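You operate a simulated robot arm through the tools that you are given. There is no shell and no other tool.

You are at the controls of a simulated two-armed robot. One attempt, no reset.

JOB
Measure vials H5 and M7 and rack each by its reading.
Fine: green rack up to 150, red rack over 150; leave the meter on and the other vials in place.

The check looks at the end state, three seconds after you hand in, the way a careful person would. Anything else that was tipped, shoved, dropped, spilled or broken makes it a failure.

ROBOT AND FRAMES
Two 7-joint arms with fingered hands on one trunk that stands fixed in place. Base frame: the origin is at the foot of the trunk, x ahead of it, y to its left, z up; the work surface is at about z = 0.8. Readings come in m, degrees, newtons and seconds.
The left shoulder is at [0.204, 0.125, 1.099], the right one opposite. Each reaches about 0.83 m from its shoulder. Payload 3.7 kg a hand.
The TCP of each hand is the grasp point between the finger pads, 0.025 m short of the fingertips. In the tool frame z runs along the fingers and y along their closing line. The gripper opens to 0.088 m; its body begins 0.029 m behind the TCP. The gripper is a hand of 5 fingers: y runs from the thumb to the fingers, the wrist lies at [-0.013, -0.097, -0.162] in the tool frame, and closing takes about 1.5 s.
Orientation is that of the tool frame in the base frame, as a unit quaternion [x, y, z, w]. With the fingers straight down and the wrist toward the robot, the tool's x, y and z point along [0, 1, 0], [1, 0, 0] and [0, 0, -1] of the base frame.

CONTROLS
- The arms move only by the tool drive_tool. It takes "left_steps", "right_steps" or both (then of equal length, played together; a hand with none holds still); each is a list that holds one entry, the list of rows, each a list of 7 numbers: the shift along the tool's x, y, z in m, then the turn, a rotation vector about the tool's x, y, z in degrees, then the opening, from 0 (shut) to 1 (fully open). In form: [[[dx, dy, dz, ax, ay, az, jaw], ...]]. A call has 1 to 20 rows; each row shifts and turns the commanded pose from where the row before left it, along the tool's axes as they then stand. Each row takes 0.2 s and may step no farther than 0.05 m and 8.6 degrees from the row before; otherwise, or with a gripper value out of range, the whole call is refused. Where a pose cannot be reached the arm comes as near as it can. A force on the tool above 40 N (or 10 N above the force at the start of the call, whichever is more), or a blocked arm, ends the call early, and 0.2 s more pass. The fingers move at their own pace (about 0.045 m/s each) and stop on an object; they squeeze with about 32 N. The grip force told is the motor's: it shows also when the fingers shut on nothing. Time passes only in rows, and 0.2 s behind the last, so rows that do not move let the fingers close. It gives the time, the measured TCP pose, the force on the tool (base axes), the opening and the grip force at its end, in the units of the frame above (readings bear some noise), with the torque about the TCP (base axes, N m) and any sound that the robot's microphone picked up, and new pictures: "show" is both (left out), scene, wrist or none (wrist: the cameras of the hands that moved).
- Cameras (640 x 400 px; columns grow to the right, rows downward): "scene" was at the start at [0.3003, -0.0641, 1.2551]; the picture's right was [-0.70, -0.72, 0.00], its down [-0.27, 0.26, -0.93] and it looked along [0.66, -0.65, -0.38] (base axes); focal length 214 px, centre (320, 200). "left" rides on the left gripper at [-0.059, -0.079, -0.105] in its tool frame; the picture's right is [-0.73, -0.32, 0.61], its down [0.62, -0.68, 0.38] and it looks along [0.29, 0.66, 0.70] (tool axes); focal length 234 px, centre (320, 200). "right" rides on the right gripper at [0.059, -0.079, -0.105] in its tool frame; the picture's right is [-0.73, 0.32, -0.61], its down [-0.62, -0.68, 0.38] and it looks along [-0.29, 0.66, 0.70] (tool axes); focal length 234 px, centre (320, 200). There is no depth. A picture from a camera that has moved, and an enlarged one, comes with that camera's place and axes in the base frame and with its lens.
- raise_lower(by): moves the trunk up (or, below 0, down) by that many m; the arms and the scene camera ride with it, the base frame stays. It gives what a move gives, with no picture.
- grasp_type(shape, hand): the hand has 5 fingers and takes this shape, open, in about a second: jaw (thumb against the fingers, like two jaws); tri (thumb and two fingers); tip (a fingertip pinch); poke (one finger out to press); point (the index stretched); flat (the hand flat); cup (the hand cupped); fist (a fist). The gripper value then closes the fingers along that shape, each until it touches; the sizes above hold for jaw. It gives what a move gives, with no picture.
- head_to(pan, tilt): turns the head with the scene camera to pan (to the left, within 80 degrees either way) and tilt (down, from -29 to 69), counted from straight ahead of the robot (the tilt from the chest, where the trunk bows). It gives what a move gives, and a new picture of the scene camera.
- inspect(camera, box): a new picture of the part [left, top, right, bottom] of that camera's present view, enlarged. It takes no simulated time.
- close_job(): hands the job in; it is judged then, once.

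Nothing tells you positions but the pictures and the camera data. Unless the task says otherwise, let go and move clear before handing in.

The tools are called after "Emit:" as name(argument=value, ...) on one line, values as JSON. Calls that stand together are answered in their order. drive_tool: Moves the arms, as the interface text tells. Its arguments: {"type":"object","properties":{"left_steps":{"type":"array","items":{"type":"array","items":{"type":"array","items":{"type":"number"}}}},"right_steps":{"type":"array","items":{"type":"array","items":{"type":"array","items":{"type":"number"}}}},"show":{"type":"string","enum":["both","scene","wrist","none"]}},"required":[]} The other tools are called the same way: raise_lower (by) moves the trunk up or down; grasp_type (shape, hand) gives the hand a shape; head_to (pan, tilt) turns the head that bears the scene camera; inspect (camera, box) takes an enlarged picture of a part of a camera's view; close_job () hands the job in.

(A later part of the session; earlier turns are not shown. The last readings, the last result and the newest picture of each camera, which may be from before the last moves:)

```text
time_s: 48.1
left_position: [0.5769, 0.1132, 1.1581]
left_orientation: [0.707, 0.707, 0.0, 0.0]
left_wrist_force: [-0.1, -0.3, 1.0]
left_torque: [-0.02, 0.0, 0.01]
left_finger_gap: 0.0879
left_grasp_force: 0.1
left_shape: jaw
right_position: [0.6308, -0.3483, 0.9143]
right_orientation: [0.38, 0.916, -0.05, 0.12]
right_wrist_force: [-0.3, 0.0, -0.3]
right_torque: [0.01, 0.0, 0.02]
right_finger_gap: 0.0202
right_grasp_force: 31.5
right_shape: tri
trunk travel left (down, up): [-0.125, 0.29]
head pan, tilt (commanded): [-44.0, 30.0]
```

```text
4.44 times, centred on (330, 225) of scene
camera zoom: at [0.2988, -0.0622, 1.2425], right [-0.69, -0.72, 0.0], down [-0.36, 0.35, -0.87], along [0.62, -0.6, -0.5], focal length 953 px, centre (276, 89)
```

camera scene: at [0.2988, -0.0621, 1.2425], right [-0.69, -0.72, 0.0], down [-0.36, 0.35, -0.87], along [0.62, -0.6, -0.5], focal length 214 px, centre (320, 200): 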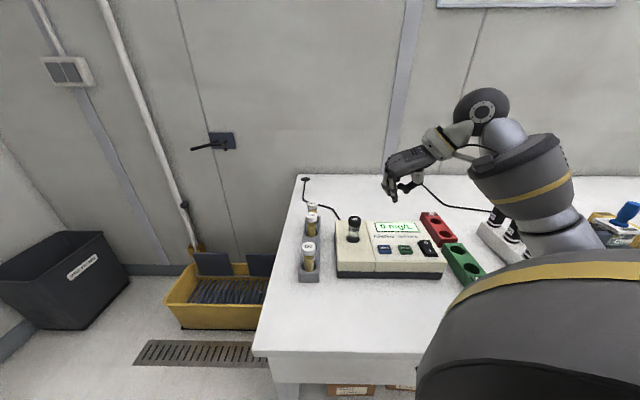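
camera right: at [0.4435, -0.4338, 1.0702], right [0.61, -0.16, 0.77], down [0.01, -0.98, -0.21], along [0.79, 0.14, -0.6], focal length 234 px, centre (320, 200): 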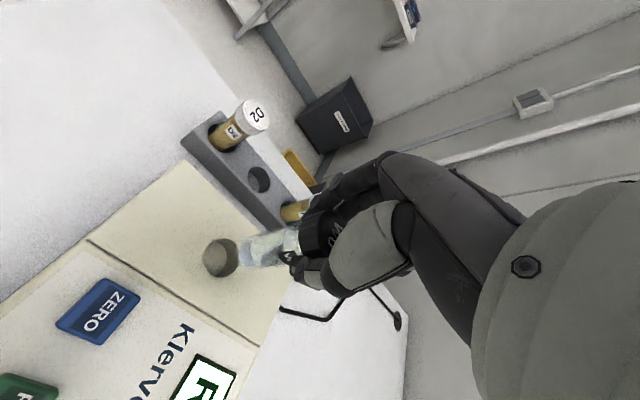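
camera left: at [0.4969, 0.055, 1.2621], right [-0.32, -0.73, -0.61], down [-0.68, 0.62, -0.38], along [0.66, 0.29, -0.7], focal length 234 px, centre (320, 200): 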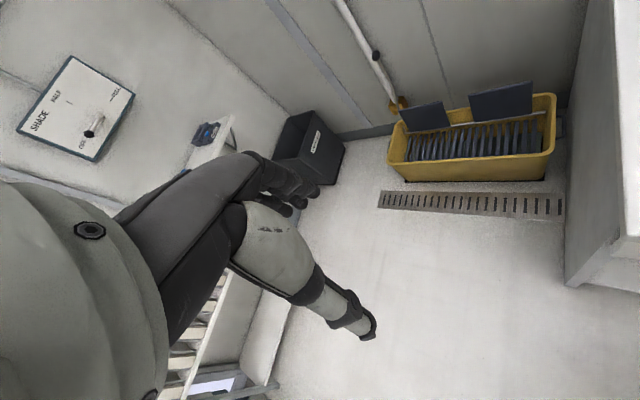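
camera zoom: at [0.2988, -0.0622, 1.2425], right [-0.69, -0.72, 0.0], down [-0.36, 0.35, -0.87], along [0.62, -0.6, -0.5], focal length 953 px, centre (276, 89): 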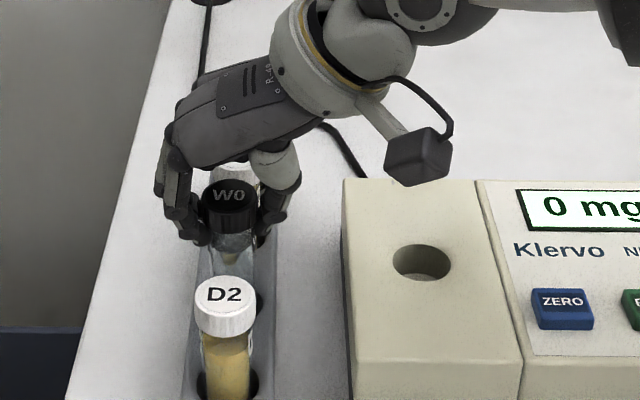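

The vial has entered the slot with no contact force. I'll lower it the last 20 mm gently.

Emit:
drive_tool(right_steps=[[[0.0023, 0, 0.0087, 0, 0, 0, 0], [0.0021, 0, 0.0077, 0, 0, 0, 0], [0.0008, 0, 0.0029, 0, 0, 0, 0], [0, 0, 0, 0, 0, 0, 0]]], show="none")

```text
time_s: 49.1
left_position: [0.5773, 0.1139, 1.1578]
left_orientation: [0.707, 0.707, 0.0, 0.0]
left_wrist_force: [0.3, 0.3, -0.3]
left_torque: [0.05, 0.02, 0.01]
left_finger_gap: 0.0876
left_grasp_force: 0.1
left_shape: jaw
right_position: [0.6314, -0.3487, 0.8936]
right_orientation: [0.38, 0.916, -0.05, 0.12]
right_wrist_force: [0.6, 0.4, -0.4]
right_torque: [-0.01, 0.02, 0.01]
right_finger_gap: 0.0202
right_grasp_force: 32.2
right_shape: tri
trunk travel left (down, up): [-0.125, 0.29]
head pan, tilt (commanded): [-44.0, 30.0]
```

Emit:
drive_tool(right_steps=[[[0.0003, 0, 0.001, 0, 0, 0, 0], [0.0002, 0, 0.001, 0, 0, 0, 0], [0, 0, 0, 0, 0, 0, 0]]], show="none")

Emit:
inspect(camera="right", box=[180, 130, 420, 370])

```text
time_s: 49.9
left_position: [0.5765, 0.1139, 1.1576]
left_orientation: [0.707, 0.707, -0.001, 0.0]
left_wrist_force: [-0.3, 0.6, 0.2]
left_torque: [-0.01, -0.02, 0.03]
left_finger_gap: 0.0878
left_grasp_force: 0.1
left_shape: jaw
right_position: [0.6299, -0.3497, 0.8917]
right_orientation: [0.379, 0.916, -0.05, 0.121]
right_wrist_force: [0.0, -2.1, 0.3]
right_torque: [-0.01, 0.0, -0.02]
right_finger_gap: 0.0202
right_grasp_force: 31.9
right_shape: tri
trunk travel left (down, up): [-0.125, 0.29]
head pan, tilt (commanded): [-44.0, 30.0]
```

```text
1.67 times, centred on (300, 250) of right
camera zoom: at [0.5146, -0.3446, 0.9786], right [0.61, -0.16, 0.77], down [0.01, -0.98, -0.21], along [0.79, 0.14, -0.6], focal length 390 px, centre (353, 117)
```

zoom: 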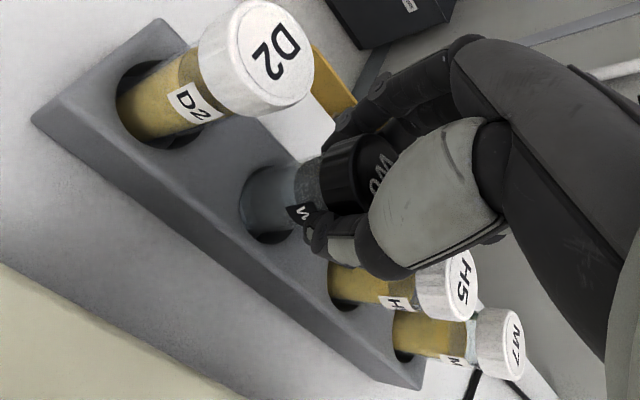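

The vial is seated to within a couple of mm of the floor. I'll open the hand and rise clear.

Emit:
drive_tool(right_steps=[[[0, 0, 0, 0, 0, 0, 0.4], [0, 0, 0, 0, 0, 0, 0.55], [0, 0, 0, 0, 0, 0, 0.7], [0, 0, 0, 0, 0, 0, 0.75], [0, 0, 0, 0, 0, 0, 0.75], [-0.0026, 0, -0.0097, 0, 0, 0, 0.75], [-0.0026, 0, -0.0097, 0, 0, 0, 0.75], [-0.0039, 0, -0.0145, 0, 0, 0, 0.75], [-0.0039, 0, -0.0145, 0, 0, 0, 0.75], [0, 0, 0, 0, 0, 0, 0.75]]], show="none")

Emit:
inspect(camera="right", box=[150, 130, 390, 370])

Emit:
inspect(camera="scene", box=[290, 180, 370, 270])

```text
time_s: 52.1
left_position: [0.5775, 0.1127, 1.1583]
left_orientation: [0.707, 0.707, 0.0, 0.0]
left_wrist_force: [0.6, -0.4, 0.1]
left_torque: [0.04, -0.02, -0.02]
left_finger_gap: 0.0875
left_grasp_force: 0.1
left_shape: jaw
right_position: [0.63, -0.3492, 0.9425]
right_orientation: [0.38, 0.916, -0.05, 0.12]
right_wrist_force: [0.3, -0.3, 0.1]
right_torque: [-0.02, 0.01, 0.03]
right_finger_gap: 0.0655
right_grasp_force: 0.1
right_shape: tri
trunk travel left (down, up): [-0.125, 0.29]
head pan, tilt (commanded): [-44.0, 30.0]
```

```text
1.67 times, centred on (270, 250) of right
camera zoom: at [0.514, -0.3448, 1.0287], right [0.61, -0.16, 0.77], down [0.01, -0.98, -0.21], along [0.79, 0.14, -0.6], focal length 390 px, centre (403, 117)
```

zoom: 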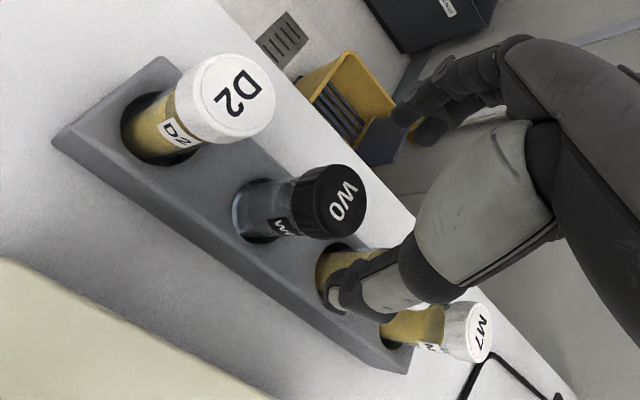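

```text
4.44 times, centred on (330, 225) of scene
camera zoom: at [0.299, -0.0622, 1.2424], right [-0.69, -0.72, 0.0], down [-0.36, 0.35, -0.87], along [0.62, -0.6, -0.5], focal length 953 px, centre (276, 89)
```

zoom: 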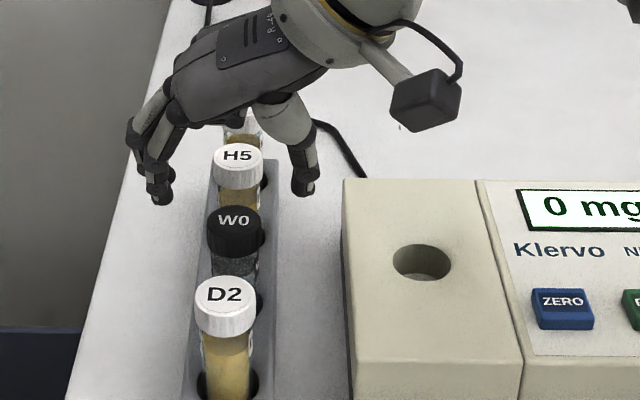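

W0 is back upright in its slot. Next I'll move the open hand along the row to H5, at about (0.681,-0.398).

Emit:
drive_tool(right_steps=[[[-0.0166, 0.0004, 0.0044, 0, 0, 0, 0.75], [-0.0166, 0.0004, 0.0044, 0, 0, 0, 0.75], [-0.0165, 0.0004, 0.0044, 0, 0, 0, 0.75], [-0.0165, 0.0004, 0.0044, 0, 0, 0, 0.75], [0, 0, 0, 0, 0, 0, 0.75], [0, 0, 0, 0, 0, 0, 0.75]]], show="none")

Emit:
inspect(camera="right", box=[150, 130, 390, 370])

Emit:
inspect(camera="scene", box=[290, 170, 370, 250])

```text
time_s: 53.5
left_position: [0.5772, 0.1135, 1.1569]
left_orientation: [0.707, 0.707, 0.0, 0.0]
left_wrist_force: [-0.9, 0.2, -0.3]
left_torque: [-0.01, -0.01, 0.0]
left_finger_gap: 0.0877
left_grasp_force: 0.0
left_shape: jaw
right_position: [0.6799, -0.396, 0.9406]
right_orientation: [0.379, 0.916, -0.05, 0.121]
right_wrist_force: [0.0, -0.1, -0.5]
right_torque: [0.0, 0.01, 0.01]
right_finger_gap: 0.0657
right_grasp_force: 0.0
right_shape: tri
trunk travel left (down, up): [-0.125, 0.29]
head pan, tilt (commanded): [-44.0, 30.0]
```

```text
1.67 times, centred on (270, 250) of right
camera zoom: at [0.5632, -0.3917, 1.0275], right [0.61, -0.16, 0.77], down [0.01, -0.98, -0.21], along [0.79, 0.14, -0.6], focal length 390 px, centre (403, 117)
```

zoom: 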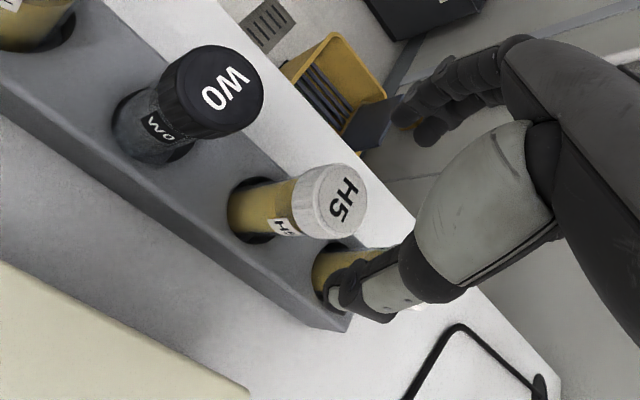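

```text
5.00 times, centred on (330, 210) of scene
camera zoom: at [0.299, -0.0622, 1.2424], right [-0.69, -0.72, 0.0], down [-0.36, 0.35, -0.87], along [0.62, -0.6, -0.5], focal length 1072 px, centre (270, 150)
```

zoom: 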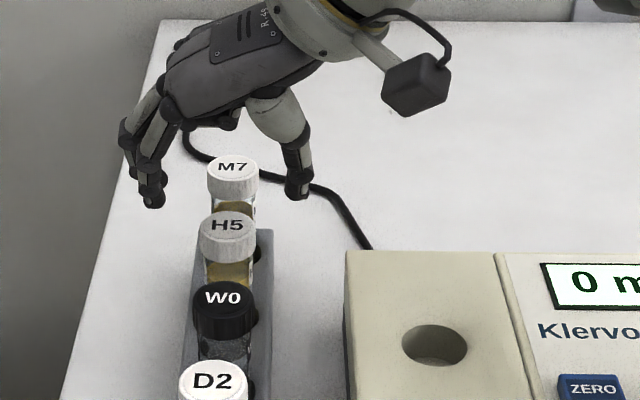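

H5's cap triangulates to (0.684,-0.399,0.897) from both cameras, and the hand is centred on it. I'll descend and close.

Emit:
drive_tool(right_steps=[[[0.002, 0.0002, 0.0093, 0, 0, 0, 0.75], [0.002, 0.0002, 0.0093, 0, 0, 0, 0.75], [0.002, 0.0002, 0.0093, 0, 0, 0, 0.75], [0.002, 0.0002, 0.0093, 0, 0, 0, 0.75], [0.002, 0.0002, 0.0093, 0, 0, 0, 0.75], [0, 0, 0, 0, 0, 0, 0.75]]], show="none")

Emit:
inspect(camera="scene", box=[290, 170, 370, 250])

Emit:
inspect(camera="right", box=[150, 130, 390, 370])

```text
time_s: 54.9
left_position: [0.5774, 0.1134, 1.1581]
left_orientation: [0.707, 0.707, 0.0, 0.0]
left_wrist_force: [-0.9, 0.6, 0.1]
left_torque: [0.01, -0.02, -0.01]
left_finger_gap: 0.0875
left_grasp_force: 0.1
left_shape: jaw
right_position: [0.6828, -0.3973, 0.894]
right_orientation: [0.379, 0.916, -0.05, 0.12]
right_wrist_force: [0.7, 0.2, 0.0]
right_torque: [-0.01, 0.02, 0.01]
right_finger_gap: 0.066
right_grasp_force: 0.0
right_shape: tri
trunk travel left (down, up): [-0.125, 0.29]
head pan, tilt (commanded): [-44.0, 30.0]
```

```text
5.00 times, centred on (330, 210) of scene
camera zoom: at [0.2988, -0.0622, 1.2425], right [-0.69, -0.72, 0.0], down [-0.36, 0.35, -0.87], along [0.62, -0.6, -0.5], focal length 1072 px, centre (270, 150)
```

zoom: 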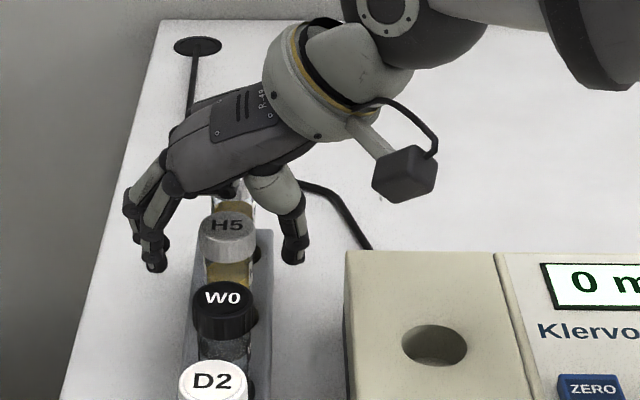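

```text
1.67 times, centred on (270, 250) of right
camera zoom: at [0.5668, -0.3934, 0.9804], right [0.61, -0.16, 0.77], down [0.01, -0.98, -0.21], along [0.79, 0.14, -0.6], focal length 390 px, centre (403, 117)
```

zoom: 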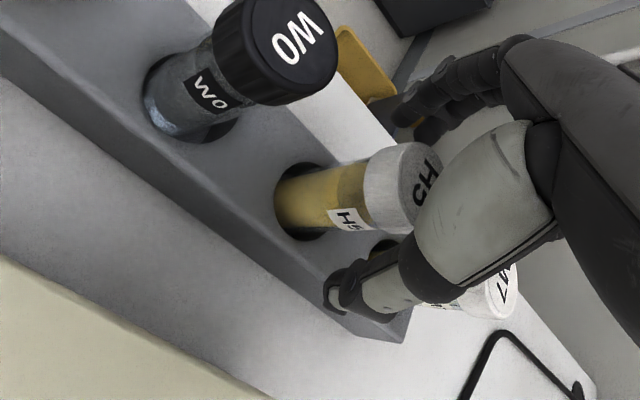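

The hand is centred on H5. I'll close and lift in one go, watching the grip.

Emit:
drive_tool(right_steps=[[[0, 0, 0, 0, 0, 0, 0.6], [0, 0, 0, 0, 0, 0, 0.5], [0, 0, 0, 0, 0, 0, 0.4], [0, 0, 0, 0, 0, 0, 0.2], [0, 0, 0, 0, 0, 0, 0], [0, 0, 0, 0, 0, 0, 0], [0, 0, 0, 0, 0, 0, 0], [0, 0, 0, 0, 0, 0, 0]]], show="none")

Emit:
inspect(camera="scene", box=[290, 170, 370, 250])

Emit:
inspect(camera="right", box=[150, 130, 390, 370])

```text
time_s: 56.7
left_position: [0.5762, 0.1135, 1.1575]
left_orientation: [0.708, 0.707, 0.0, -0.001]
left_wrist_force: [0.8, 1.1, 0.8]
left_torque: [-0.02, -0.03, 0.03]
left_finger_gap: 0.0876
left_grasp_force: 0.0
left_shape: jaw
right_position: [0.6825, -0.3966, 0.8934]
right_orientation: [0.379, 0.916, -0.051, 0.121]
right_wrist_force: [-0.5, 0.5, 0.1]
right_torque: [0.0, 0.05, -0.03]
right_finger_gap: 0.02
right_grasp_force: 31.8
right_shape: tri
trunk travel left (down, up): [-0.125, 0.29]
head pan, tilt (commanded): [-44.0, 30.0]
```

```text
5.00 times, centred on (330, 210) of scene
camera zoom: at [0.2989, -0.0622, 1.2425], right [-0.69, -0.72, 0.0], down [-0.36, 0.35, -0.87], along [0.62, -0.6, -0.5], focal length 1072 px, centre (270, 150)
```

zoom: 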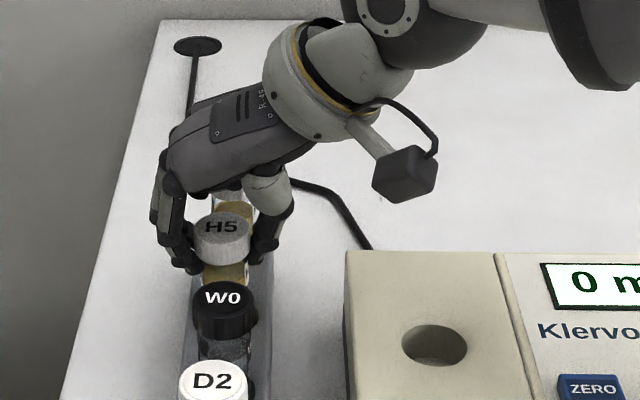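

```text
1.67 times, centred on (270, 250) of right
camera zoom: at [0.5668, -0.3934, 0.9803], right [0.61, -0.16, 0.77], down [0.01, -0.98, -0.21], along [0.79, 0.14, -0.6], focal length 390 px, centre (403, 117)
```

zoom: 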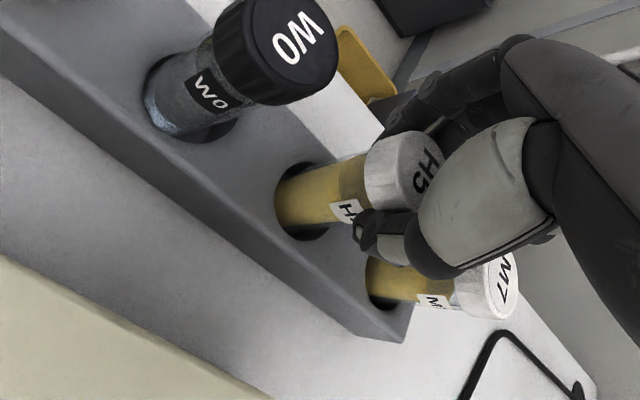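

H5 is gripped. I'll lift it, shift sideways off the row, then bring it over the meter well.

Emit:
drive_tool(right_steps=[[[-0.0026, 0, -0.0097, 0, 0, 0, 0], [-0.0026, 0, -0.0097, 0, 0, 0, 0], [-0.0039, 0, -0.0145, 0, 0, 0, 0], [-0.0039, 0, -0.0145, 0, 0, 0, 0], [-0.0039, 0, -0.0145, 0, 0, 0, 0], [-0.0039, 0, -0.0145, 0, 0, 0, 0], [-0.0039, 0, -0.0145, 0, 0, 0, 0], [-0.0013, 0, -0.0048, 0, 0, 0, 0], [0, -0.0195, 0, 0, 0, 0, 0], [0, -0.0195, 0, 0, 0, 0, 0], [0, -0.0195, 0, 0, 0, 0, 0], [0, -0.0195, 0, 0, 0, 0, 0], [0, -0.0195, 0, 0, 0, 0, 0], [0, -0.0195, 0, 0, 0, 0, 0], [0.0185, 0, -0.005, 0, 0, 0, 0], [0.0185, 0, -0.005, 0, 0, 0, 0], [0.0185, 0, -0.005, 0, 0, 0, 0], [0, 0, 0, 0, 0, 0, 0]]], show="none")

Emit:
inspect(camera="scene", box=[300, 170, 410, 280])

Emit:
inspect(camera="right", box=[160, 160, 400, 400])

```text
time_s: 60.5
left_position: [0.5772, 0.1141, 1.1574]
left_orientation: [0.707, 0.707, 0.0, 0.0]
left_wrist_force: [0.4, -0.3, 0.9]
left_torque: [0.0, -0.01, -0.04]
left_finger_gap: 0.088
left_grasp_force: 0.1
left_shape: jaw
right_position: [0.5589, -0.438, 0.9937]
right_orientation: [0.379, 0.916, -0.05, 0.12]
right_wrist_force: [-0.6, -0.3, -0.9]
right_torque: [0.01, 0.0, -0.02]
right_finger_gap: 0.0196
right_grasp_force: 32.0
right_shape: tri
trunk travel left (down, up): [-0.125, 0.29]
head pan, tilt (commanded): [-44.0, 30.0]
```

```text
3.64 times, centred on (355, 225) of scene
camera zoom: at [0.2989, -0.0622, 1.2424], right [-0.69, -0.72, 0.0], down [-0.36, 0.35, -0.87], along [0.62, -0.6, -0.5], focal length 780 px, centre (193, 109)
```

zoom: 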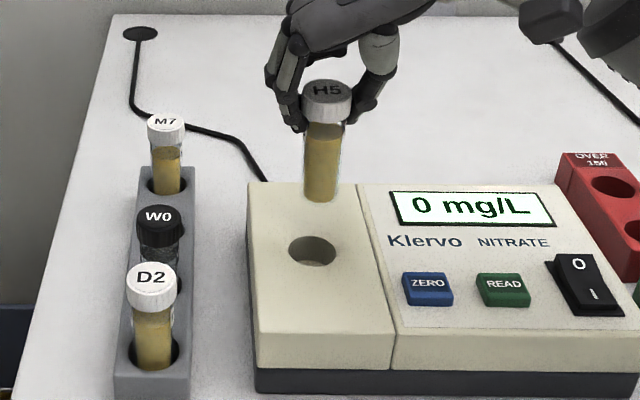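

```text
1.67 times, centred on (280, 280) of right
camera zoom: at [0.4437, -0.4349, 1.0804], right [0.61, -0.16, 0.77], down [0.01, -0.98, -0.21], along [0.79, 0.14, -0.6], focal length 390 px, centre (387, 67)
```

zoom: 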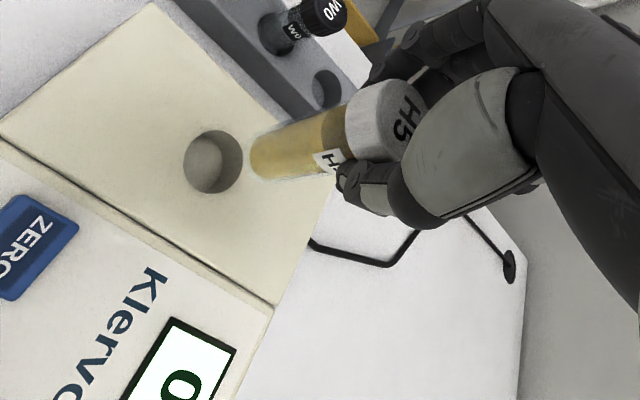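

H5's bottom is within 2 mm of the well centre. I'll nudge it and lower into the well.

Emit:
drive_tool(right_steps=[[[0.0026, 0.0017, 0.0097, 0, 0, 0, 0], [0.0026, 0, 0.0097, 0, 0, 0, 0], [0.0026, 0, 0.0097, 0, 0, 0, 0], [0.0026, 0, 0.0097, 0, 0, 0, 0], [0, 0, 0, 0, 0, 0, 0]]], show="none")

Emit:
inspect(camera="scene", box=[310, 180, 410, 280])

Emit:
inspect(camera="right", box=[160, 160, 400, 400])

```text
time_s: 61.7
left_position: [0.5762, 0.1135, 1.1576]
left_orientation: [0.707, 0.707, 0.001, 0.0]
left_wrist_force: [0.0, 0.2, 0.0]
left_torque: [0.02, -0.02, -0.04]
left_finger_gap: 0.0875
left_grasp_force: 0.0
left_shape: jaw
right_position: [0.5622, -0.4375, 0.9542]
right_orientation: [0.379, 0.916, -0.05, 0.121]
right_wrist_force: [0.3, 0.0, -0.7]
right_torque: [0.0, -0.05, -0.03]
right_finger_gap: 0.0196
right_grasp_force: 32.1
right_shape: tri
trunk travel left (down, up): [-0.125, 0.29]
head pan, tilt (commanded): [-44.0, 30.0]
```

```text
4.00 times, centred on (360, 230) of scene
camera zoom: at [0.2989, -0.0622, 1.2425], right [-0.69, -0.72, 0.0], down [-0.36, 0.35, -0.87], along [0.62, -0.6, -0.5], focal length 858 px, centre (160, 80)
```

zoom: 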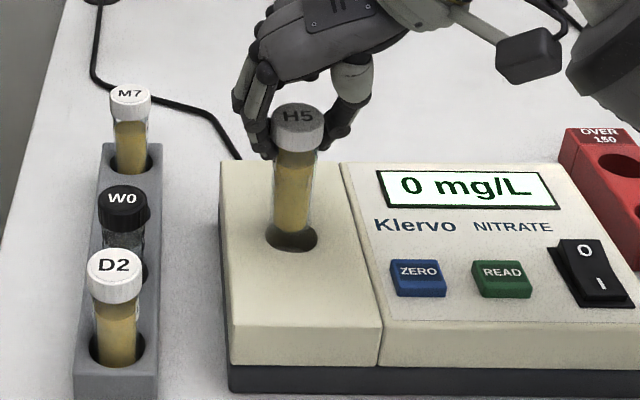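

```text
1.67 times, centred on (280, 280) of right
camera zoom: at [0.4457, -0.4332, 1.0404], right [0.61, -0.16, 0.77], down [0.01, -0.98, -0.21], along [0.79, 0.14, -0.6], focal length 390 px, centre (387, 67)
```

zoom: 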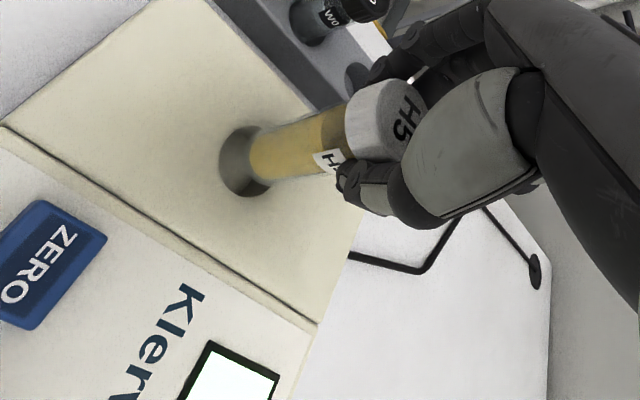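

It's aligned with the well. I'll lower to the floor.

Emit:
drive_tool(right_steps=[[[0.0026, 0, 0.0097, 0, 0, 0, 0], [0.0026, 0, 0.0097, 0, 0, 0, 0], [0.0026, 0, 0.0097, 0, 0, 0, 0], [0.001, 0, 0.0039, 0, 0, 0, 0], [0, 0, 0, 0, 0, 0, 0]]], show="none")

Emit:
inspect(camera="scene", box=[310, 180, 410, 280])

Emit:
inspect(camera="right", box=[160, 160, 400, 400])

```text
time_s: 62.9
left_position: [0.5774, 0.1139, 1.1576]
left_orientation: [0.707, 0.707, 0.0, -0.001]
left_wrist_force: [-0.9, -0.1, 0.6]
left_torque: [0.02, 0.0, 0.01]
left_finger_gap: 0.0876
left_grasp_force: 0.1
left_shape: jaw
right_position: [0.5616, -0.4369, 0.9192]
right_orientation: [0.38, 0.916, -0.051, 0.121]
right_wrist_force: [-0.7, 0.3, 0.3]
right_torque: [-0.01, -0.01, 0.0]
right_finger_gap: 0.0195
right_grasp_force: 32.4
right_shape: tri
trunk travel left (down, up): [-0.125, 0.29]
head pan, tilt (commanded): [-44.0, 30.0]
```

```text
4.00 times, centred on (360, 230) of scene
camera zoom: at [0.2989, -0.0622, 1.2424], right [-0.69, -0.72, 0.0], down [-0.36, 0.35, -0.87], along [0.62, -0.6, -0.5], focal length 858 px, centre (160, 80)
```

zoom: 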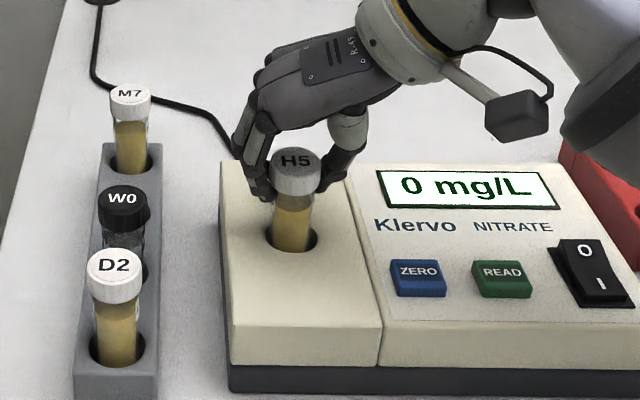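

```text
1.67 times, centred on (280, 280) of right
camera zoom: at [0.4447, -0.434, 1.0069], right [0.61, -0.16, 0.77], down [0.01, -0.98, -0.21], along [0.79, 0.14, -0.6], focal length 390 px, centre (387, 67)
```

zoom: 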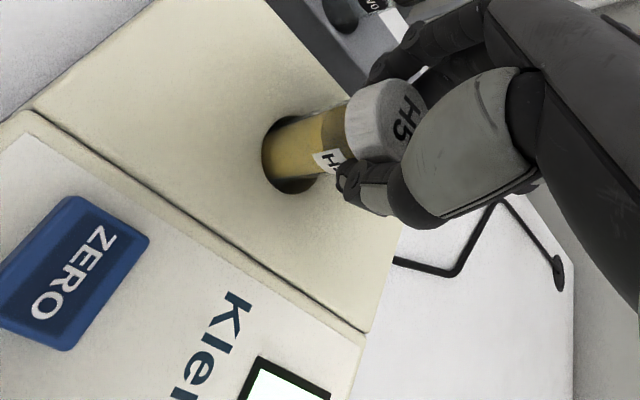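

Emit:
drive_tool(right_steps=[[[0.0004, 0, 0.0014, 0, 0, 0, 0], [0.0004, 0, 0.0014, 0, 0, 0, 0], [0, 0, 0, 0, 0, 0, 0]]], show="none")

```text
time_s: 63.7
left_position: [0.5754, 0.1137, 1.1585]
left_orientation: [0.707, 0.708, 0.0, 0.001]
left_wrist_force: [-0.1, -0.2, 0.2]
left_torque: [0.0, 0.0, 0.01]
left_finger_gap: 0.0878
left_grasp_force: 0.0
left_shape: jaw
right_position: [0.5608, -0.4374, 0.9193]
right_orientation: [0.379, 0.916, -0.05, 0.122]
right_wrist_force: [1.5, -1.1, 10.7]
right_torque: [-0.03, -0.04, -0.02]
right_finger_gap: 0.0195
right_grasp_force: 32.1
right_shape: tri
trunk travel left (down, up): [-0.125, 0.29]
head pan, tilt (commanded): [-44.0, 30.0]
```

H5 has touched the well floor (about 11 N). I'll ease off, release and rise, then switch to poke.

Emit:
drive_tool(right_steps=[[[-0.0005, 0, -0.0019, 0, 0, 0, 0], [0, 0, 0, 0, 0, 0, 0.3], [0, 0, 0, 0, 0, 0, 0.45], [0, 0, 0, 0, 0, 0, 0.6], [0, 0, 0, 0, 0, 0, 0.75], [0, 0, 0, 0, 0, 0, 0.75], [0, 0, 0, 0, 0, 0, 0.75]]], show="none")

Emit:
inspect(camera="scene", box=[310, 180, 410, 280])

Emit:
drive_tool(right_steps=[[[-0.0026, 0, -0.0097, 0, 0, 0, 0.75], [-0.0026, 0, -0.0097, 0, 0, 0, 0.75], [-0.0039, 0, -0.0145, 0, 0, 0, 0.75], [-0.0039, 0, -0.0145, 0, 0, 0, 0.75], [-0.0039, 0, -0.0145, 0, 0, 0, 0.75], [-0.0039, 0, -0.0145, 0, 0, 0, 0.75], [-0.0039, 0, -0.0145, 0, 0, 0, 0.75], [-0.0039, 0, -0.0145, 0, 0, 0, 0.75], [0, 0, 0, 0, 0, 0, 1]]], show="none")

Emit:
grasp_type(shape="poke", hand="right")

Emit:
inspect(camera="scene", box=[310, 140, 450, 280])

```text
time_s: 65.3
left_position: [0.5774, 0.1144, 1.1574]
left_orientation: [0.707, 0.707, 0.0, 0.0]
left_wrist_force: [-0.5, 0.2, 0.9]
left_torque: [0.01, 0.02, -0.02]
left_finger_gap: 0.0876
left_grasp_force: 0.0
left_shape: jaw
right_position: [0.56, -0.437, 0.9185]
right_orientation: [0.38, 0.916, -0.05, 0.121]
right_wrist_force: [-0.5, -1.2, 0.5]
right_torque: [-0.01, 0.0, 0.01]
right_finger_gap: 0.0654
right_grasp_force: 0.0
right_shape: tri
trunk travel left (down, up): [-0.125, 0.29]
head pan, tilt (commanded): [-44.0, 30.0]
```

```text
4.00 times, centred on (360, 230) of scene
camera zoom: at [0.2989, -0.0622, 1.2424], right [-0.69, -0.72, 0.0], down [-0.36, 0.35, -0.87], along [0.62, -0.6, -0.5], focal length 858 px, centre (160, 80)
```

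zoom: 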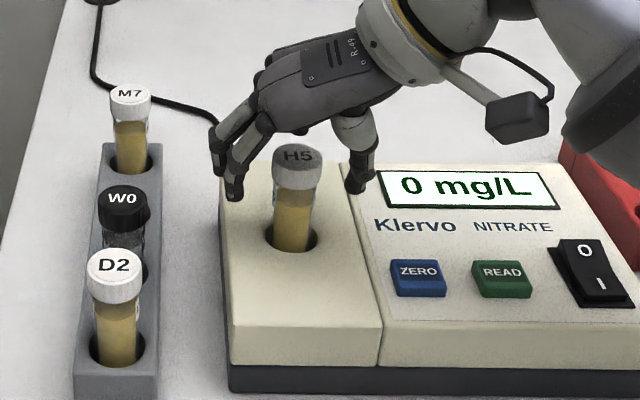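

```text
time_s: 67.3
left_position: [0.5776, 0.1137, 1.157]
left_orientation: [0.708, 0.706, 0.0, 0.0]
left_wrist_force: [0.9, 1.1, -0.6]
left_torque: [0.01, -0.03, 0.01]
left_finger_gap: 0.0878
left_grasp_force: 0.2
left_shape: jaw
right_position: [0.56, -0.4381, 1.0295]
right_orientation: [0.379, 0.916, -0.049, 0.121]
right_wrist_force: [-0.3, -0.4, 0.3]
right_torque: [-0.03, 0.02, 0.02]
right_finger_gap: 0.0876
right_grasp_force: 0.1
right_shape: tri
trunk travel left (down, up): [-0.125, 0.29]
head pan, tilt (commanded): [-44.0, 30.0]
```

```text
time_s: 68.2
left_position: [0.5771, 0.1142, 1.158]
left_orientation: [0.707, 0.707, 0.0, 0.0]
left_wrist_force: [-0.5, -0.3, -1.0]
left_torque: [0.03, 0.02, 0.0]
left_finger_gap: 0.0877
left_grasp_force: 0.0
left_shape: jaw
right_position: [0.5596, -0.4385, 1.0293]
right_orientation: [0.38, 0.916, -0.05, 0.121]
right_wrist_force: [0.0, -0.1, -0.7]
right_torque: [0.0, -0.01, -0.04]
right_finger_gap: 0.0
right_grasp_force: 0.1
right_shape: poke
trunk travel left (down, up): [-0.125, 0.29]
head pan, tilt (commanded): [-44.0, 30.0]
```

```text
2.86 times, centred on (380, 210) of scene
camera zoom: at [0.2989, -0.0622, 1.2424], right [-0.69, -0.72, 0.0], down [-0.36, 0.35, -0.87], along [0.62, -0.6, -0.5], focal length 613 px, centre (149, 171)
```

zoom: 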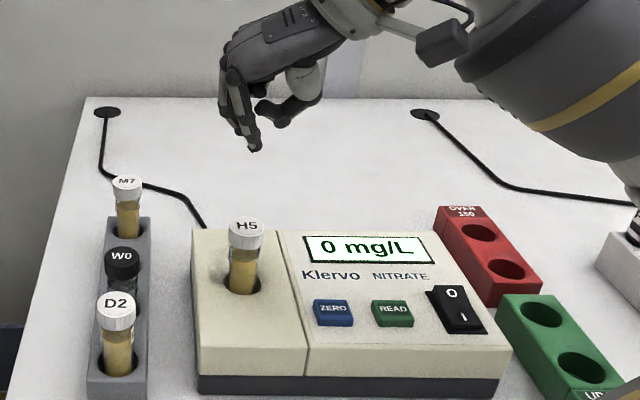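

H5 stands in the well and the display still shows the zero. I'll move the fingertip above READ, slightly left of centre to stay clear of the power switch.

Emit:
drive_tool(right_steps=[[[0.007, -0.0206, -0.0019, 0, 0, 0, 1], [0.007, -0.0206, -0.0019, 0, 0, 0, 1], [0.007, -0.0206, -0.0019, 0, 0, 0, 1], [0.007, -0.0206, -0.0019, 0, 0, 0, 1], [0.007, -0.0206, -0.0018, 0, 0, 0, 1], [0.0068, -0.0203, -0.0018, 0, 0, 0, 1], [0.0038, 0, 0.0141, 0, 0, 0, 1], [0.0038, 0, 0.0141, 0, 0, 0, 1], [0.0038, 0, 0.0141, 0, 0, 0, 1], [0.0038, 0, 0.0141, 0, 0, 0, 1], [0.0038, 0, 0.0141, 0, 0, 0, 1], [0.0038, 0, 0.0141, 0, 0, 0, 1], [0.0038, 0, 0.0141, 0, 0, 0, 1], [0.0038, 0, 0.0141, 0, 0, 0, 1], [0, 0, 0, 0, 0, 0, 1]]], show="none")

Emit:
inspect(camera="scene", box=[350, 210, 450, 280])

Emit:
inspect(camera="right", box=[160, 120, 400, 320])

```text
time_s: 71.4
left_position: [0.5771, 0.1135, 1.1569]
left_orientation: [0.707, 0.707, 0.0, 0.0]
left_wrist_force: [0.4, 0.1, 0.1]
left_torque: [-0.03, 0.01, 0.0]
left_finger_gap: 0.0877
left_grasp_force: 0.1
left_shape: jaw
right_position: [0.442, -0.4944, 0.9127]
right_orientation: [0.38, 0.916, -0.05, 0.121]
right_wrist_force: [0.8, -0.7, 0.0]
right_torque: [-0.02, 0.03, 0.01]
right_finger_gap: 0.0
right_grasp_force: 0.0
right_shape: poke
trunk travel left (down, up): [-0.125, 0.29]
head pan, tilt (commanded): [-44.0, 30.0]
```

```text
5.71 times, centred on (400, 245) of scene
camera zoom: at [0.2989, -0.0622, 1.2425], right [-0.69, -0.72, 0.0], down [-0.36, 0.35, -0.87], along [0.62, -0.6, -0.5], focal length 1226 px, centre (-137, -57)
```

zoom: 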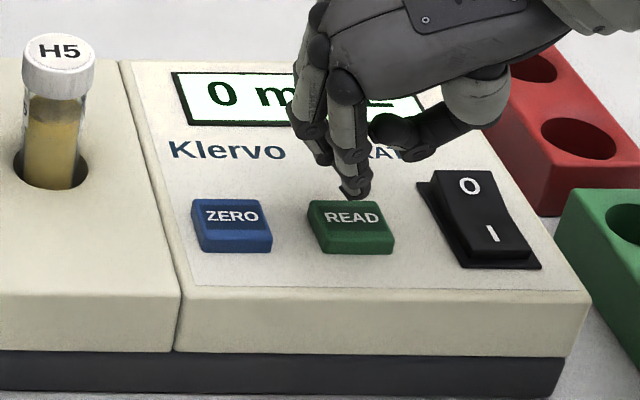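

```text
2.00 times, centred on (280, 220) of right
camera zoom: at [0.3262, -0.4908, 0.9979], right [0.61, -0.16, 0.77], down [0.01, -0.98, -0.21], along [0.79, 0.14, -0.6], focal length 468 px, centre (400, 160)
```

zoom: 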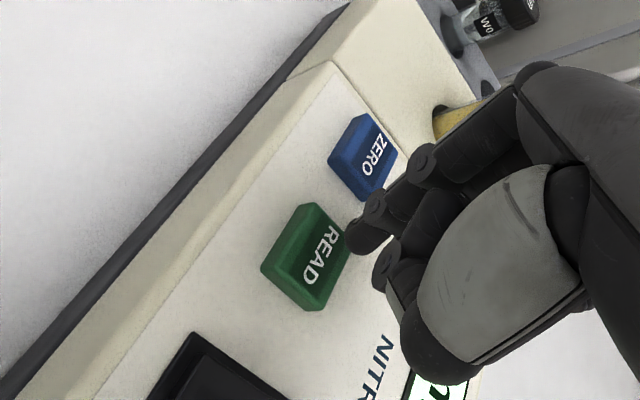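

The fingertip is lined up over READ, and the folded thumb clears the switch by over 1 cm. I'll shift 3 mm left and go down to near contact.

Emit:
drive_tool(right_steps=[[[0.0008, 0.003, 0.003, 0, 0, 0, 1], [0.0013, 0, 0.0048, 0, 0, 0, 1], [0.001, 0, 0.0039, 0, 0, 0, 1], [0, 0, 0, 0, 0, 0, 1]]], show="none")

Emit:
inspect(camera="scene", box=[350, 210, 450, 280])

```text
time_s: 72.4
left_position: [0.5773, 0.1133, 1.1579]
left_orientation: [0.707, 0.707, 0.0, 0.0]
left_wrist_force: [0.3, -0.2, 0.8]
left_torque: [0.0, -0.04, -0.03]
left_finger_gap: 0.0879
left_grasp_force: 0.1
left_shape: jaw
right_position: [0.4447, -0.4919, 0.9002]
right_orientation: [0.38, 0.916, -0.05, 0.121]
right_wrist_force: [0.6, -0.6, 0.6]
right_torque: [-0.02, 0.0, -0.02]
right_finger_gap: 0.0
right_grasp_force: 0.1
right_shape: poke
trunk travel left (down, up): [-0.125, 0.29]
head pan, tilt (commanded): [-44.0, 30.0]
```

```text
5.71 times, centred on (400, 245) of scene
camera zoom: at [0.2989, -0.0622, 1.2424], right [-0.69, -0.72, 0.0], down [-0.36, 0.35, -0.87], along [0.62, -0.6, -0.5], focal length 1226 px, centre (-137, -57)
```

zoom: 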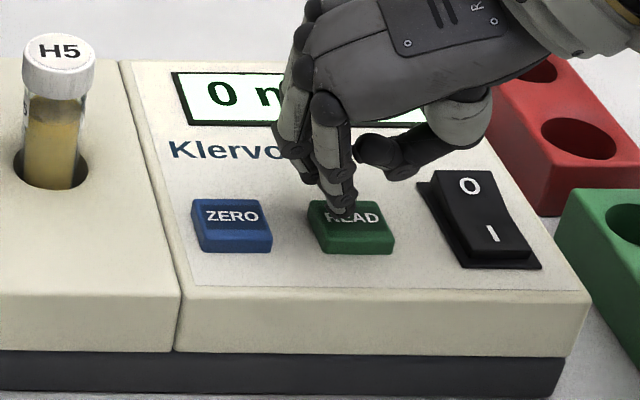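

The tip is just above READ and the thumb is clear of the switch. I'll press the last few mm.

Emit:
drive_tool(right_steps=[[[0.0005, 0, 0.0019, 0, 0, 0, 1], [0.0005, 0, 0.0019, 0, 0, 0, 1], [0.0005, 0, 0.0019, 0, 0, 0, 1]]], show="none")

Emit:
inspect(camera="scene", box=[350, 210, 450, 280])

```text
time_s: 73.2
left_position: [0.5774, 0.1133, 1.1577]
left_orientation: [0.707, 0.707, 0.001, 0.001]
left_wrist_force: [-0.3, -0.2, 0.2]
left_torque: [0.02, -0.01, 0.02]
left_finger_gap: 0.0877
left_grasp_force: 0.0
left_shape: jaw
right_position: [0.4449, -0.4936, 0.8941]
right_orientation: [0.379, 0.916, -0.05, 0.121]
right_wrist_force: [0.0, -0.1, 2.0]
right_torque: [0.0, 0.0, 0.0]
right_finger_gap: 0.0001
right_grasp_force: 0.0
right_shape: poke
trunk travel left (down, up): [-0.125, 0.29]
head pan, tilt (commanded): [-44.0, 30.0]
heard: click
```

```text
5.71 times, centred on (400, 245) of scene
camera zoom: at [0.2988, -0.0621, 1.2425], right [-0.69, -0.72, 0.0], down [-0.36, 0.35, -0.87], along [0.62, -0.6, -0.5], focal length 1226 px, centre (-137, -57)
```

zoom: 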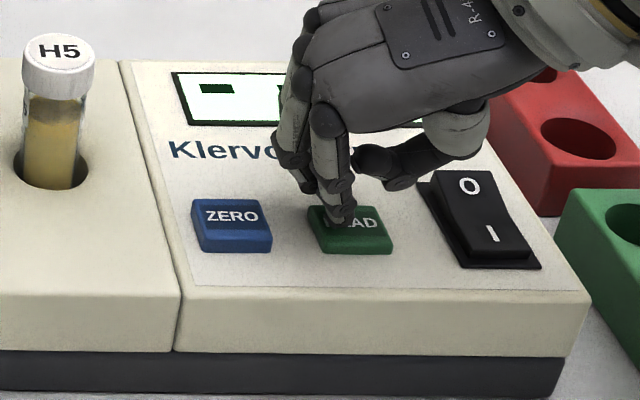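

READ clicked and the display is now measuring. I'll rise clear and read the value.

Emit:
drive_tool(right_steps=[[[-0.0013, 0, -0.0048, 0, 0, 0, 1], [-0.0026, 0, -0.0097, 0, 0, 0, 1], [-0.0039, 0, -0.0145, 0, 0, 0, 1], [-0.0039, 0, -0.0145, 0, 0, 0, 1], [-0.0039, 0, -0.0145, 0, 0, 0, 1], [-0.0039, 0, -0.0145, 0, 0, 0, 1], [-0.0039, 0, -0.0145, 0, 0, 0, 1], [-0.0039, 0, -0.0145, 0, 0, 0, 1], [-0.0039, 0, -0.0145, 0, 0, 0, 1], [-0.0039, 0, -0.0145, 0, 0, 0, 1], [0, 0, 0, 0, 0, 0, 1], [0, 0, 0, 0, 0, 0, 1]]], show="none")

Emit:
inspect(camera="scene", box=[320, 190, 450, 280])

```text
time_s: 75.8
left_position: [0.5773, 0.1139, 1.1568]
left_orientation: [0.707, 0.708, 0.0, 0.0]
left_wrist_force: [-0.5, -0.3, -0.7]
left_torque: [-0.01, 0.01, -0.01]
left_finger_gap: 0.0876
left_grasp_force: 0.0
left_shape: jaw
right_position: [0.4458, -0.4949, 1.0298]
right_orientation: [0.379, 0.916, -0.05, 0.121]
right_wrist_force: [0.9, -0.1, -0.2]
right_torque: [0.0, 0.01, 0.04]
right_finger_gap: 0.0
right_grasp_force: 0.1
right_shape: poke
trunk travel left (down, up): [-0.125, 0.29]
head pan, tilt (commanded): [-44.0, 30.0]
```

```text
4.44 times, centred on (385, 235) of scene
camera zoom: at [0.2989, -0.0622, 1.2424], right [-0.69, -0.72, 0.0], down [-0.36, 0.35, -0.87], along [0.62, -0.6, -0.5], focal length 953 px, centre (31, 44)
```

zoom: 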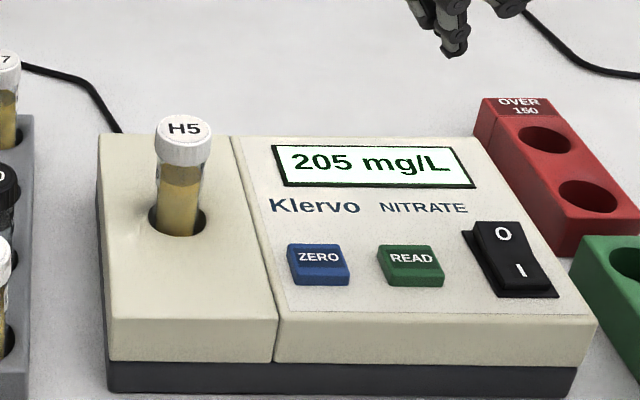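

H5 reads 205 mg/L, over 150, so it goes in the red rack. I'll switch back to tri and go back over H5.

Emit:
grasp_type(shape="tri", hand="right")

Emit:
drive_tool(right_steps=[[[-0.0069, 0.02, 0.0019, 0, 0, 0, 0.75], [-0.0069, 0.02, 0.0019, 0, 0, 0, 0.75], [-0.0069, 0.02, 0.0019, 0, 0, 0, 0.75], [-0.0069, 0.02, 0.0018, 0, 0, 0, 0.75], [-0.0069, 0.02, 0.0018, 0, 0, 0, 0.75], [-0.0068, 0.0202, 0.0018, 0, 0, 0, 0.75], [0.0036, 0, 0.0135, 0, 0, 0, 0.75], [0.0036, 0, 0.0135, 0, 0, 0, 0.75], [0.0036, 0, 0.0135, 0, 0, 0, 0.75], [0.0036, 0, 0.0135, 0, 0, 0, 0.75], [0.0036, 0, 0.0135, 0, 0, 0, 0.75], [0.0026, 0, 0.0097, 0, 0, 0, 0.75], [0, 0, 0, 0, 0, 0, 0.75]]], show="none")

Emit:
inspect(camera="scene", box=[310, 180, 410, 280])

Emit:
inspect(camera="right", box=[160, 160, 400, 400])

```text
time_s: 76.7
left_position: [0.5776, 0.1128, 1.159]
left_orientation: [0.707, 0.707, 0.0, 0.0]
left_wrist_force: [0.0, -0.5, 0.1]
left_torque: [0.02, -0.01, 0.01]
left_finger_gap: 0.0877
left_grasp_force: 0.0
left_shape: jaw
right_position: [0.4463, -0.4936, 1.03]
right_orientation: [0.379, 0.916, -0.05, 0.121]
right_wrist_force: [-0.2, -0.4, 0.7]
right_torque: [0.0, 0.01, -0.01]
right_finger_gap: 0.0876
right_grasp_force: 0.0
right_shape: tri
trunk travel left (down, up): [-0.125, 0.29]
head pan, tilt (commanded): [-44.0, 30.0]
```

```text
time_s: 79.5
left_position: [0.5766, 0.1142, 1.158]
left_orientation: [0.706, 0.708, 0.0, 0.0]
left_wrist_force: [-0.4, 0.1, -0.3]
left_torque: [-0.04, 0.03, 0.02]
left_finger_gap: 0.0873
left_grasp_force: 0.1
left_shape: jaw
right_position: [0.5586, -0.4386, 0.9498]
right_orientation: [0.38, 0.916, -0.05, 0.12]
right_wrist_force: [-0.5, -0.5, -0.2]
right_torque: [-0.01, -0.01, -0.01]
right_finger_gap: 0.0662
right_grasp_force: 0.0
right_shape: tri
trunk travel left (down, up): [-0.125, 0.29]
head pan, tilt (commanded): [-44.0, 30.0]
```

```text
4.00 times, centred on (360, 230) of scene
camera zoom: at [0.2989, -0.0622, 1.2425], right [-0.69, -0.72, 0.0], down [-0.36, 0.35, -0.87], along [0.62, -0.6, -0.5], focal length 858 px, centre (160, 80)
```

zoom: 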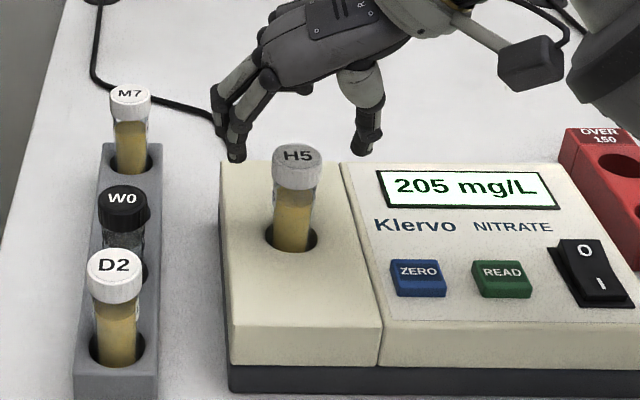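

```text
1.67 times, centred on (280, 280) of right
camera zoom: at [0.4443, -0.4345, 1.0364], right [0.61, -0.16, 0.77], down [0.01, -0.98, -0.21], along [0.79, 0.14, -0.6], focal length 390 px, centre (387, 67)
```

zoom: 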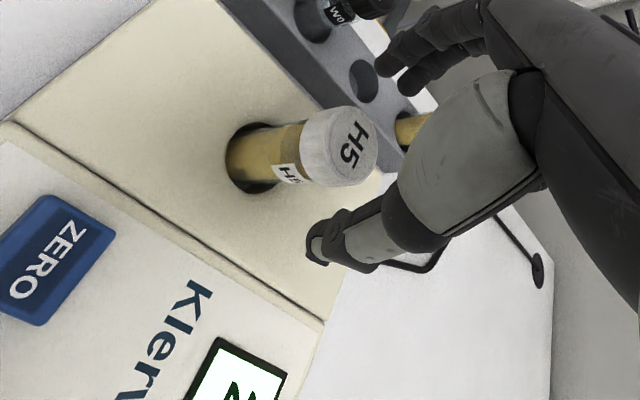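

The hand is centred on H5 and the display still shows 205. I'll descend and grip.

Emit:
drive_tool(right_steps=[[[0.0008, 0, 0.0105, 0, 0, 0, 0.75], [0.0027, 0, 0.01, 0, 0, 0, 0.75], [0.0027, 0, 0.01, 0, 0, 0, 0.75], [0, 0, 0, 0, 0, 0, 0.6], [0, 0, 0, 0, 0, 0, 0.5], [0, 0, 0, 0, 0, 0, 0.4], [0, 0, 0, 0, 0, 0, 0.2], [0, 0, 0, 0, 0, 0, 0], [0, 0, 0, 0, 0, 0, 0], [0, 0, 0, 0, 0, 0, 0], [0, 0, 0, 0, 0, 0, 0]]], show="none")

Emit:
inspect(camera="scene", box=[310, 180, 410, 280])

```text
time_s: 81.9
left_position: [0.5782, 0.1134, 1.1578]
left_orientation: [0.707, 0.707, 0.0, 0.001]
left_wrist_force: [1.0, -0.2, -0.6]
left_torque: [0.02, 0.0, 0.01]
left_finger_gap: 0.0876
left_grasp_force: 0.1
left_shape: jaw
right_position: [0.5615, -0.4402, 0.9198]
right_orientation: [0.38, 0.916, -0.049, 0.121]
right_wrist_force: [0.9, 0.1, 0.4]
right_torque: [0.03, -0.02, -0.03]
right_finger_gap: 0.0206
right_grasp_force: 32.1
right_shape: tri
trunk travel left (down, up): [-0.125, 0.29]
head pan, tilt (commanded): [-44.0, 30.0]
```

```text
4.00 times, centred on (360, 230) of scene
camera zoom: at [0.2989, -0.0622, 1.2424], right [-0.69, -0.72, 0.0], down [-0.36, 0.35, -0.87], along [0.62, -0.6, -0.5], focal length 858 px, centre (160, 80)
```

zoom: 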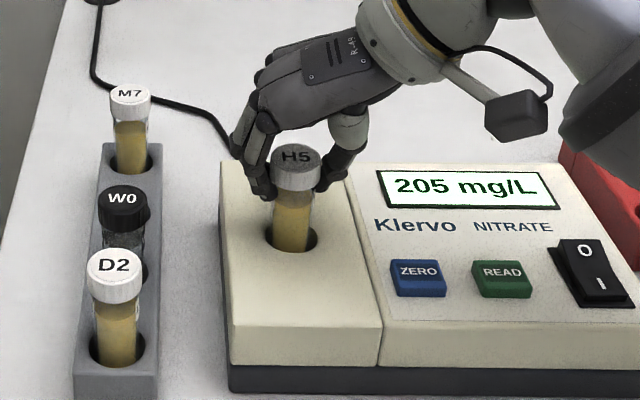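

H5 is gripped. I'll lift it 10 cm and carry it toward the nearer red-rack hole at about (0.399,-0.678).

Emit:
drive_tool(right_steps=[[[-0.0026, 0, -0.0097, 0, 0, 0, 0], [-0.0039, 0, -0.0145, 0, 0, 0, 0], [-0.0039, 0, -0.0145, 0, 0, 0, 0], [-0.0039, 0, -0.0145, 0, 0, 0, 0], [-0.0039, 0, -0.0145, 0, 0, 0, 0], [-0.0039, 0, -0.0145, 0, 0, 0, 0], [-0.0039, 0, -0.0145, 0, 0, 0, 0], [-0.0039, -0.0237, 0.001, 0, 0, 0, 0], [-0.0039, -0.0237, 0.001, 0, 0, 0, 0], [-0.0039, -0.0237, 0.001, 0, 0, 0, 0], [-0.0039, -0.0237, 0.001, 0, 0, 0, 0], [-0.0039, -0.0237, 0.001, 0, 0, 0, 0], [-0.0039, -0.0237, 0.001, 0, 0, 0, 0], [-0.0039, -0.0237, 0.001, 0, 0, 0, 0], [-0.0039, -0.0237, 0.001, 0, 0, 0, 0], [-0.0039, -0.0237, 0.001, 0, 0, 0, 0], [-0.0039, -0.0237, 0.001, 0, 0, 0, 0], [-0.0039, -0.0237, 0.001, 0, 0, 0, 0], [-0.0035, -0.0233, 0.0014, 0, 0, 0, 0], [0, 0, 0, 0, 0, 0, 0]]], show="both")

```text
time_s: 86.1
left_position: [0.5774, 0.1136, 1.1573]
left_orientation: [0.707, 0.707, -0.001, 0.0]
left_wrist_force: [-0.5, -1.0, 0.0]
left_torque: [-0.01, -0.01, -0.01]
left_finger_gap: 0.0878
left_grasp_force: 0.1
left_shape: jaw
right_position: [0.3932, -0.6746, 1.019]
right_orientation: [0.379, 0.916, -0.05, 0.12]
right_wrist_force: [-1.6, -0.2, -0.7]
right_torque: [-0.01, 0.0, 0.02]
right_finger_gap: 0.0203
right_grasp_force: 31.9
right_shape: tri
trunk travel left (down, up): [-0.125, 0.29]
head pan, tilt (commanded): [-44.0, 30.0]
camera scene: at [0.299, -0.0623, 1.2424], right [-0.69, -0.72, 0.0], down [-0.36, 0.35, -0.87], along [0.62, -0.6, -0.5], focal length 214 px, centre (320, 200)
camera right: at [0.2784, -0.6712, 1.1054], right [0.61, -0.16, 0.77], down [0.01, -0.98, -0.21], along [0.79, 0.14, -0.6], focal length 234 px, centre (320, 200)
```

scene: 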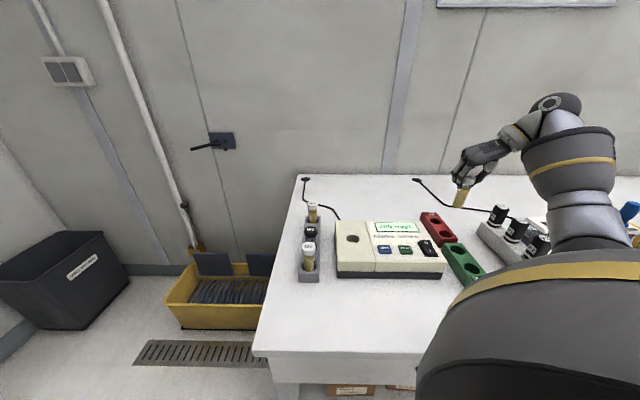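
right: 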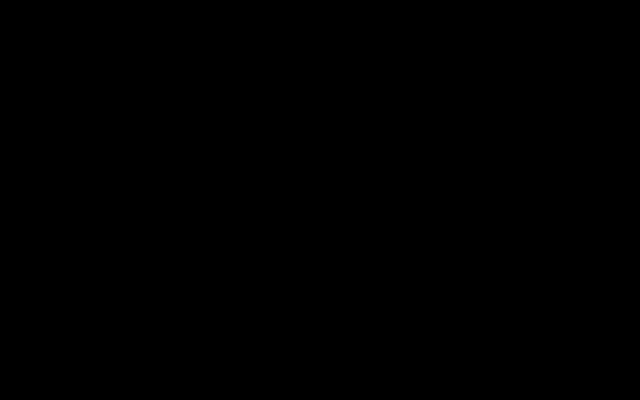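

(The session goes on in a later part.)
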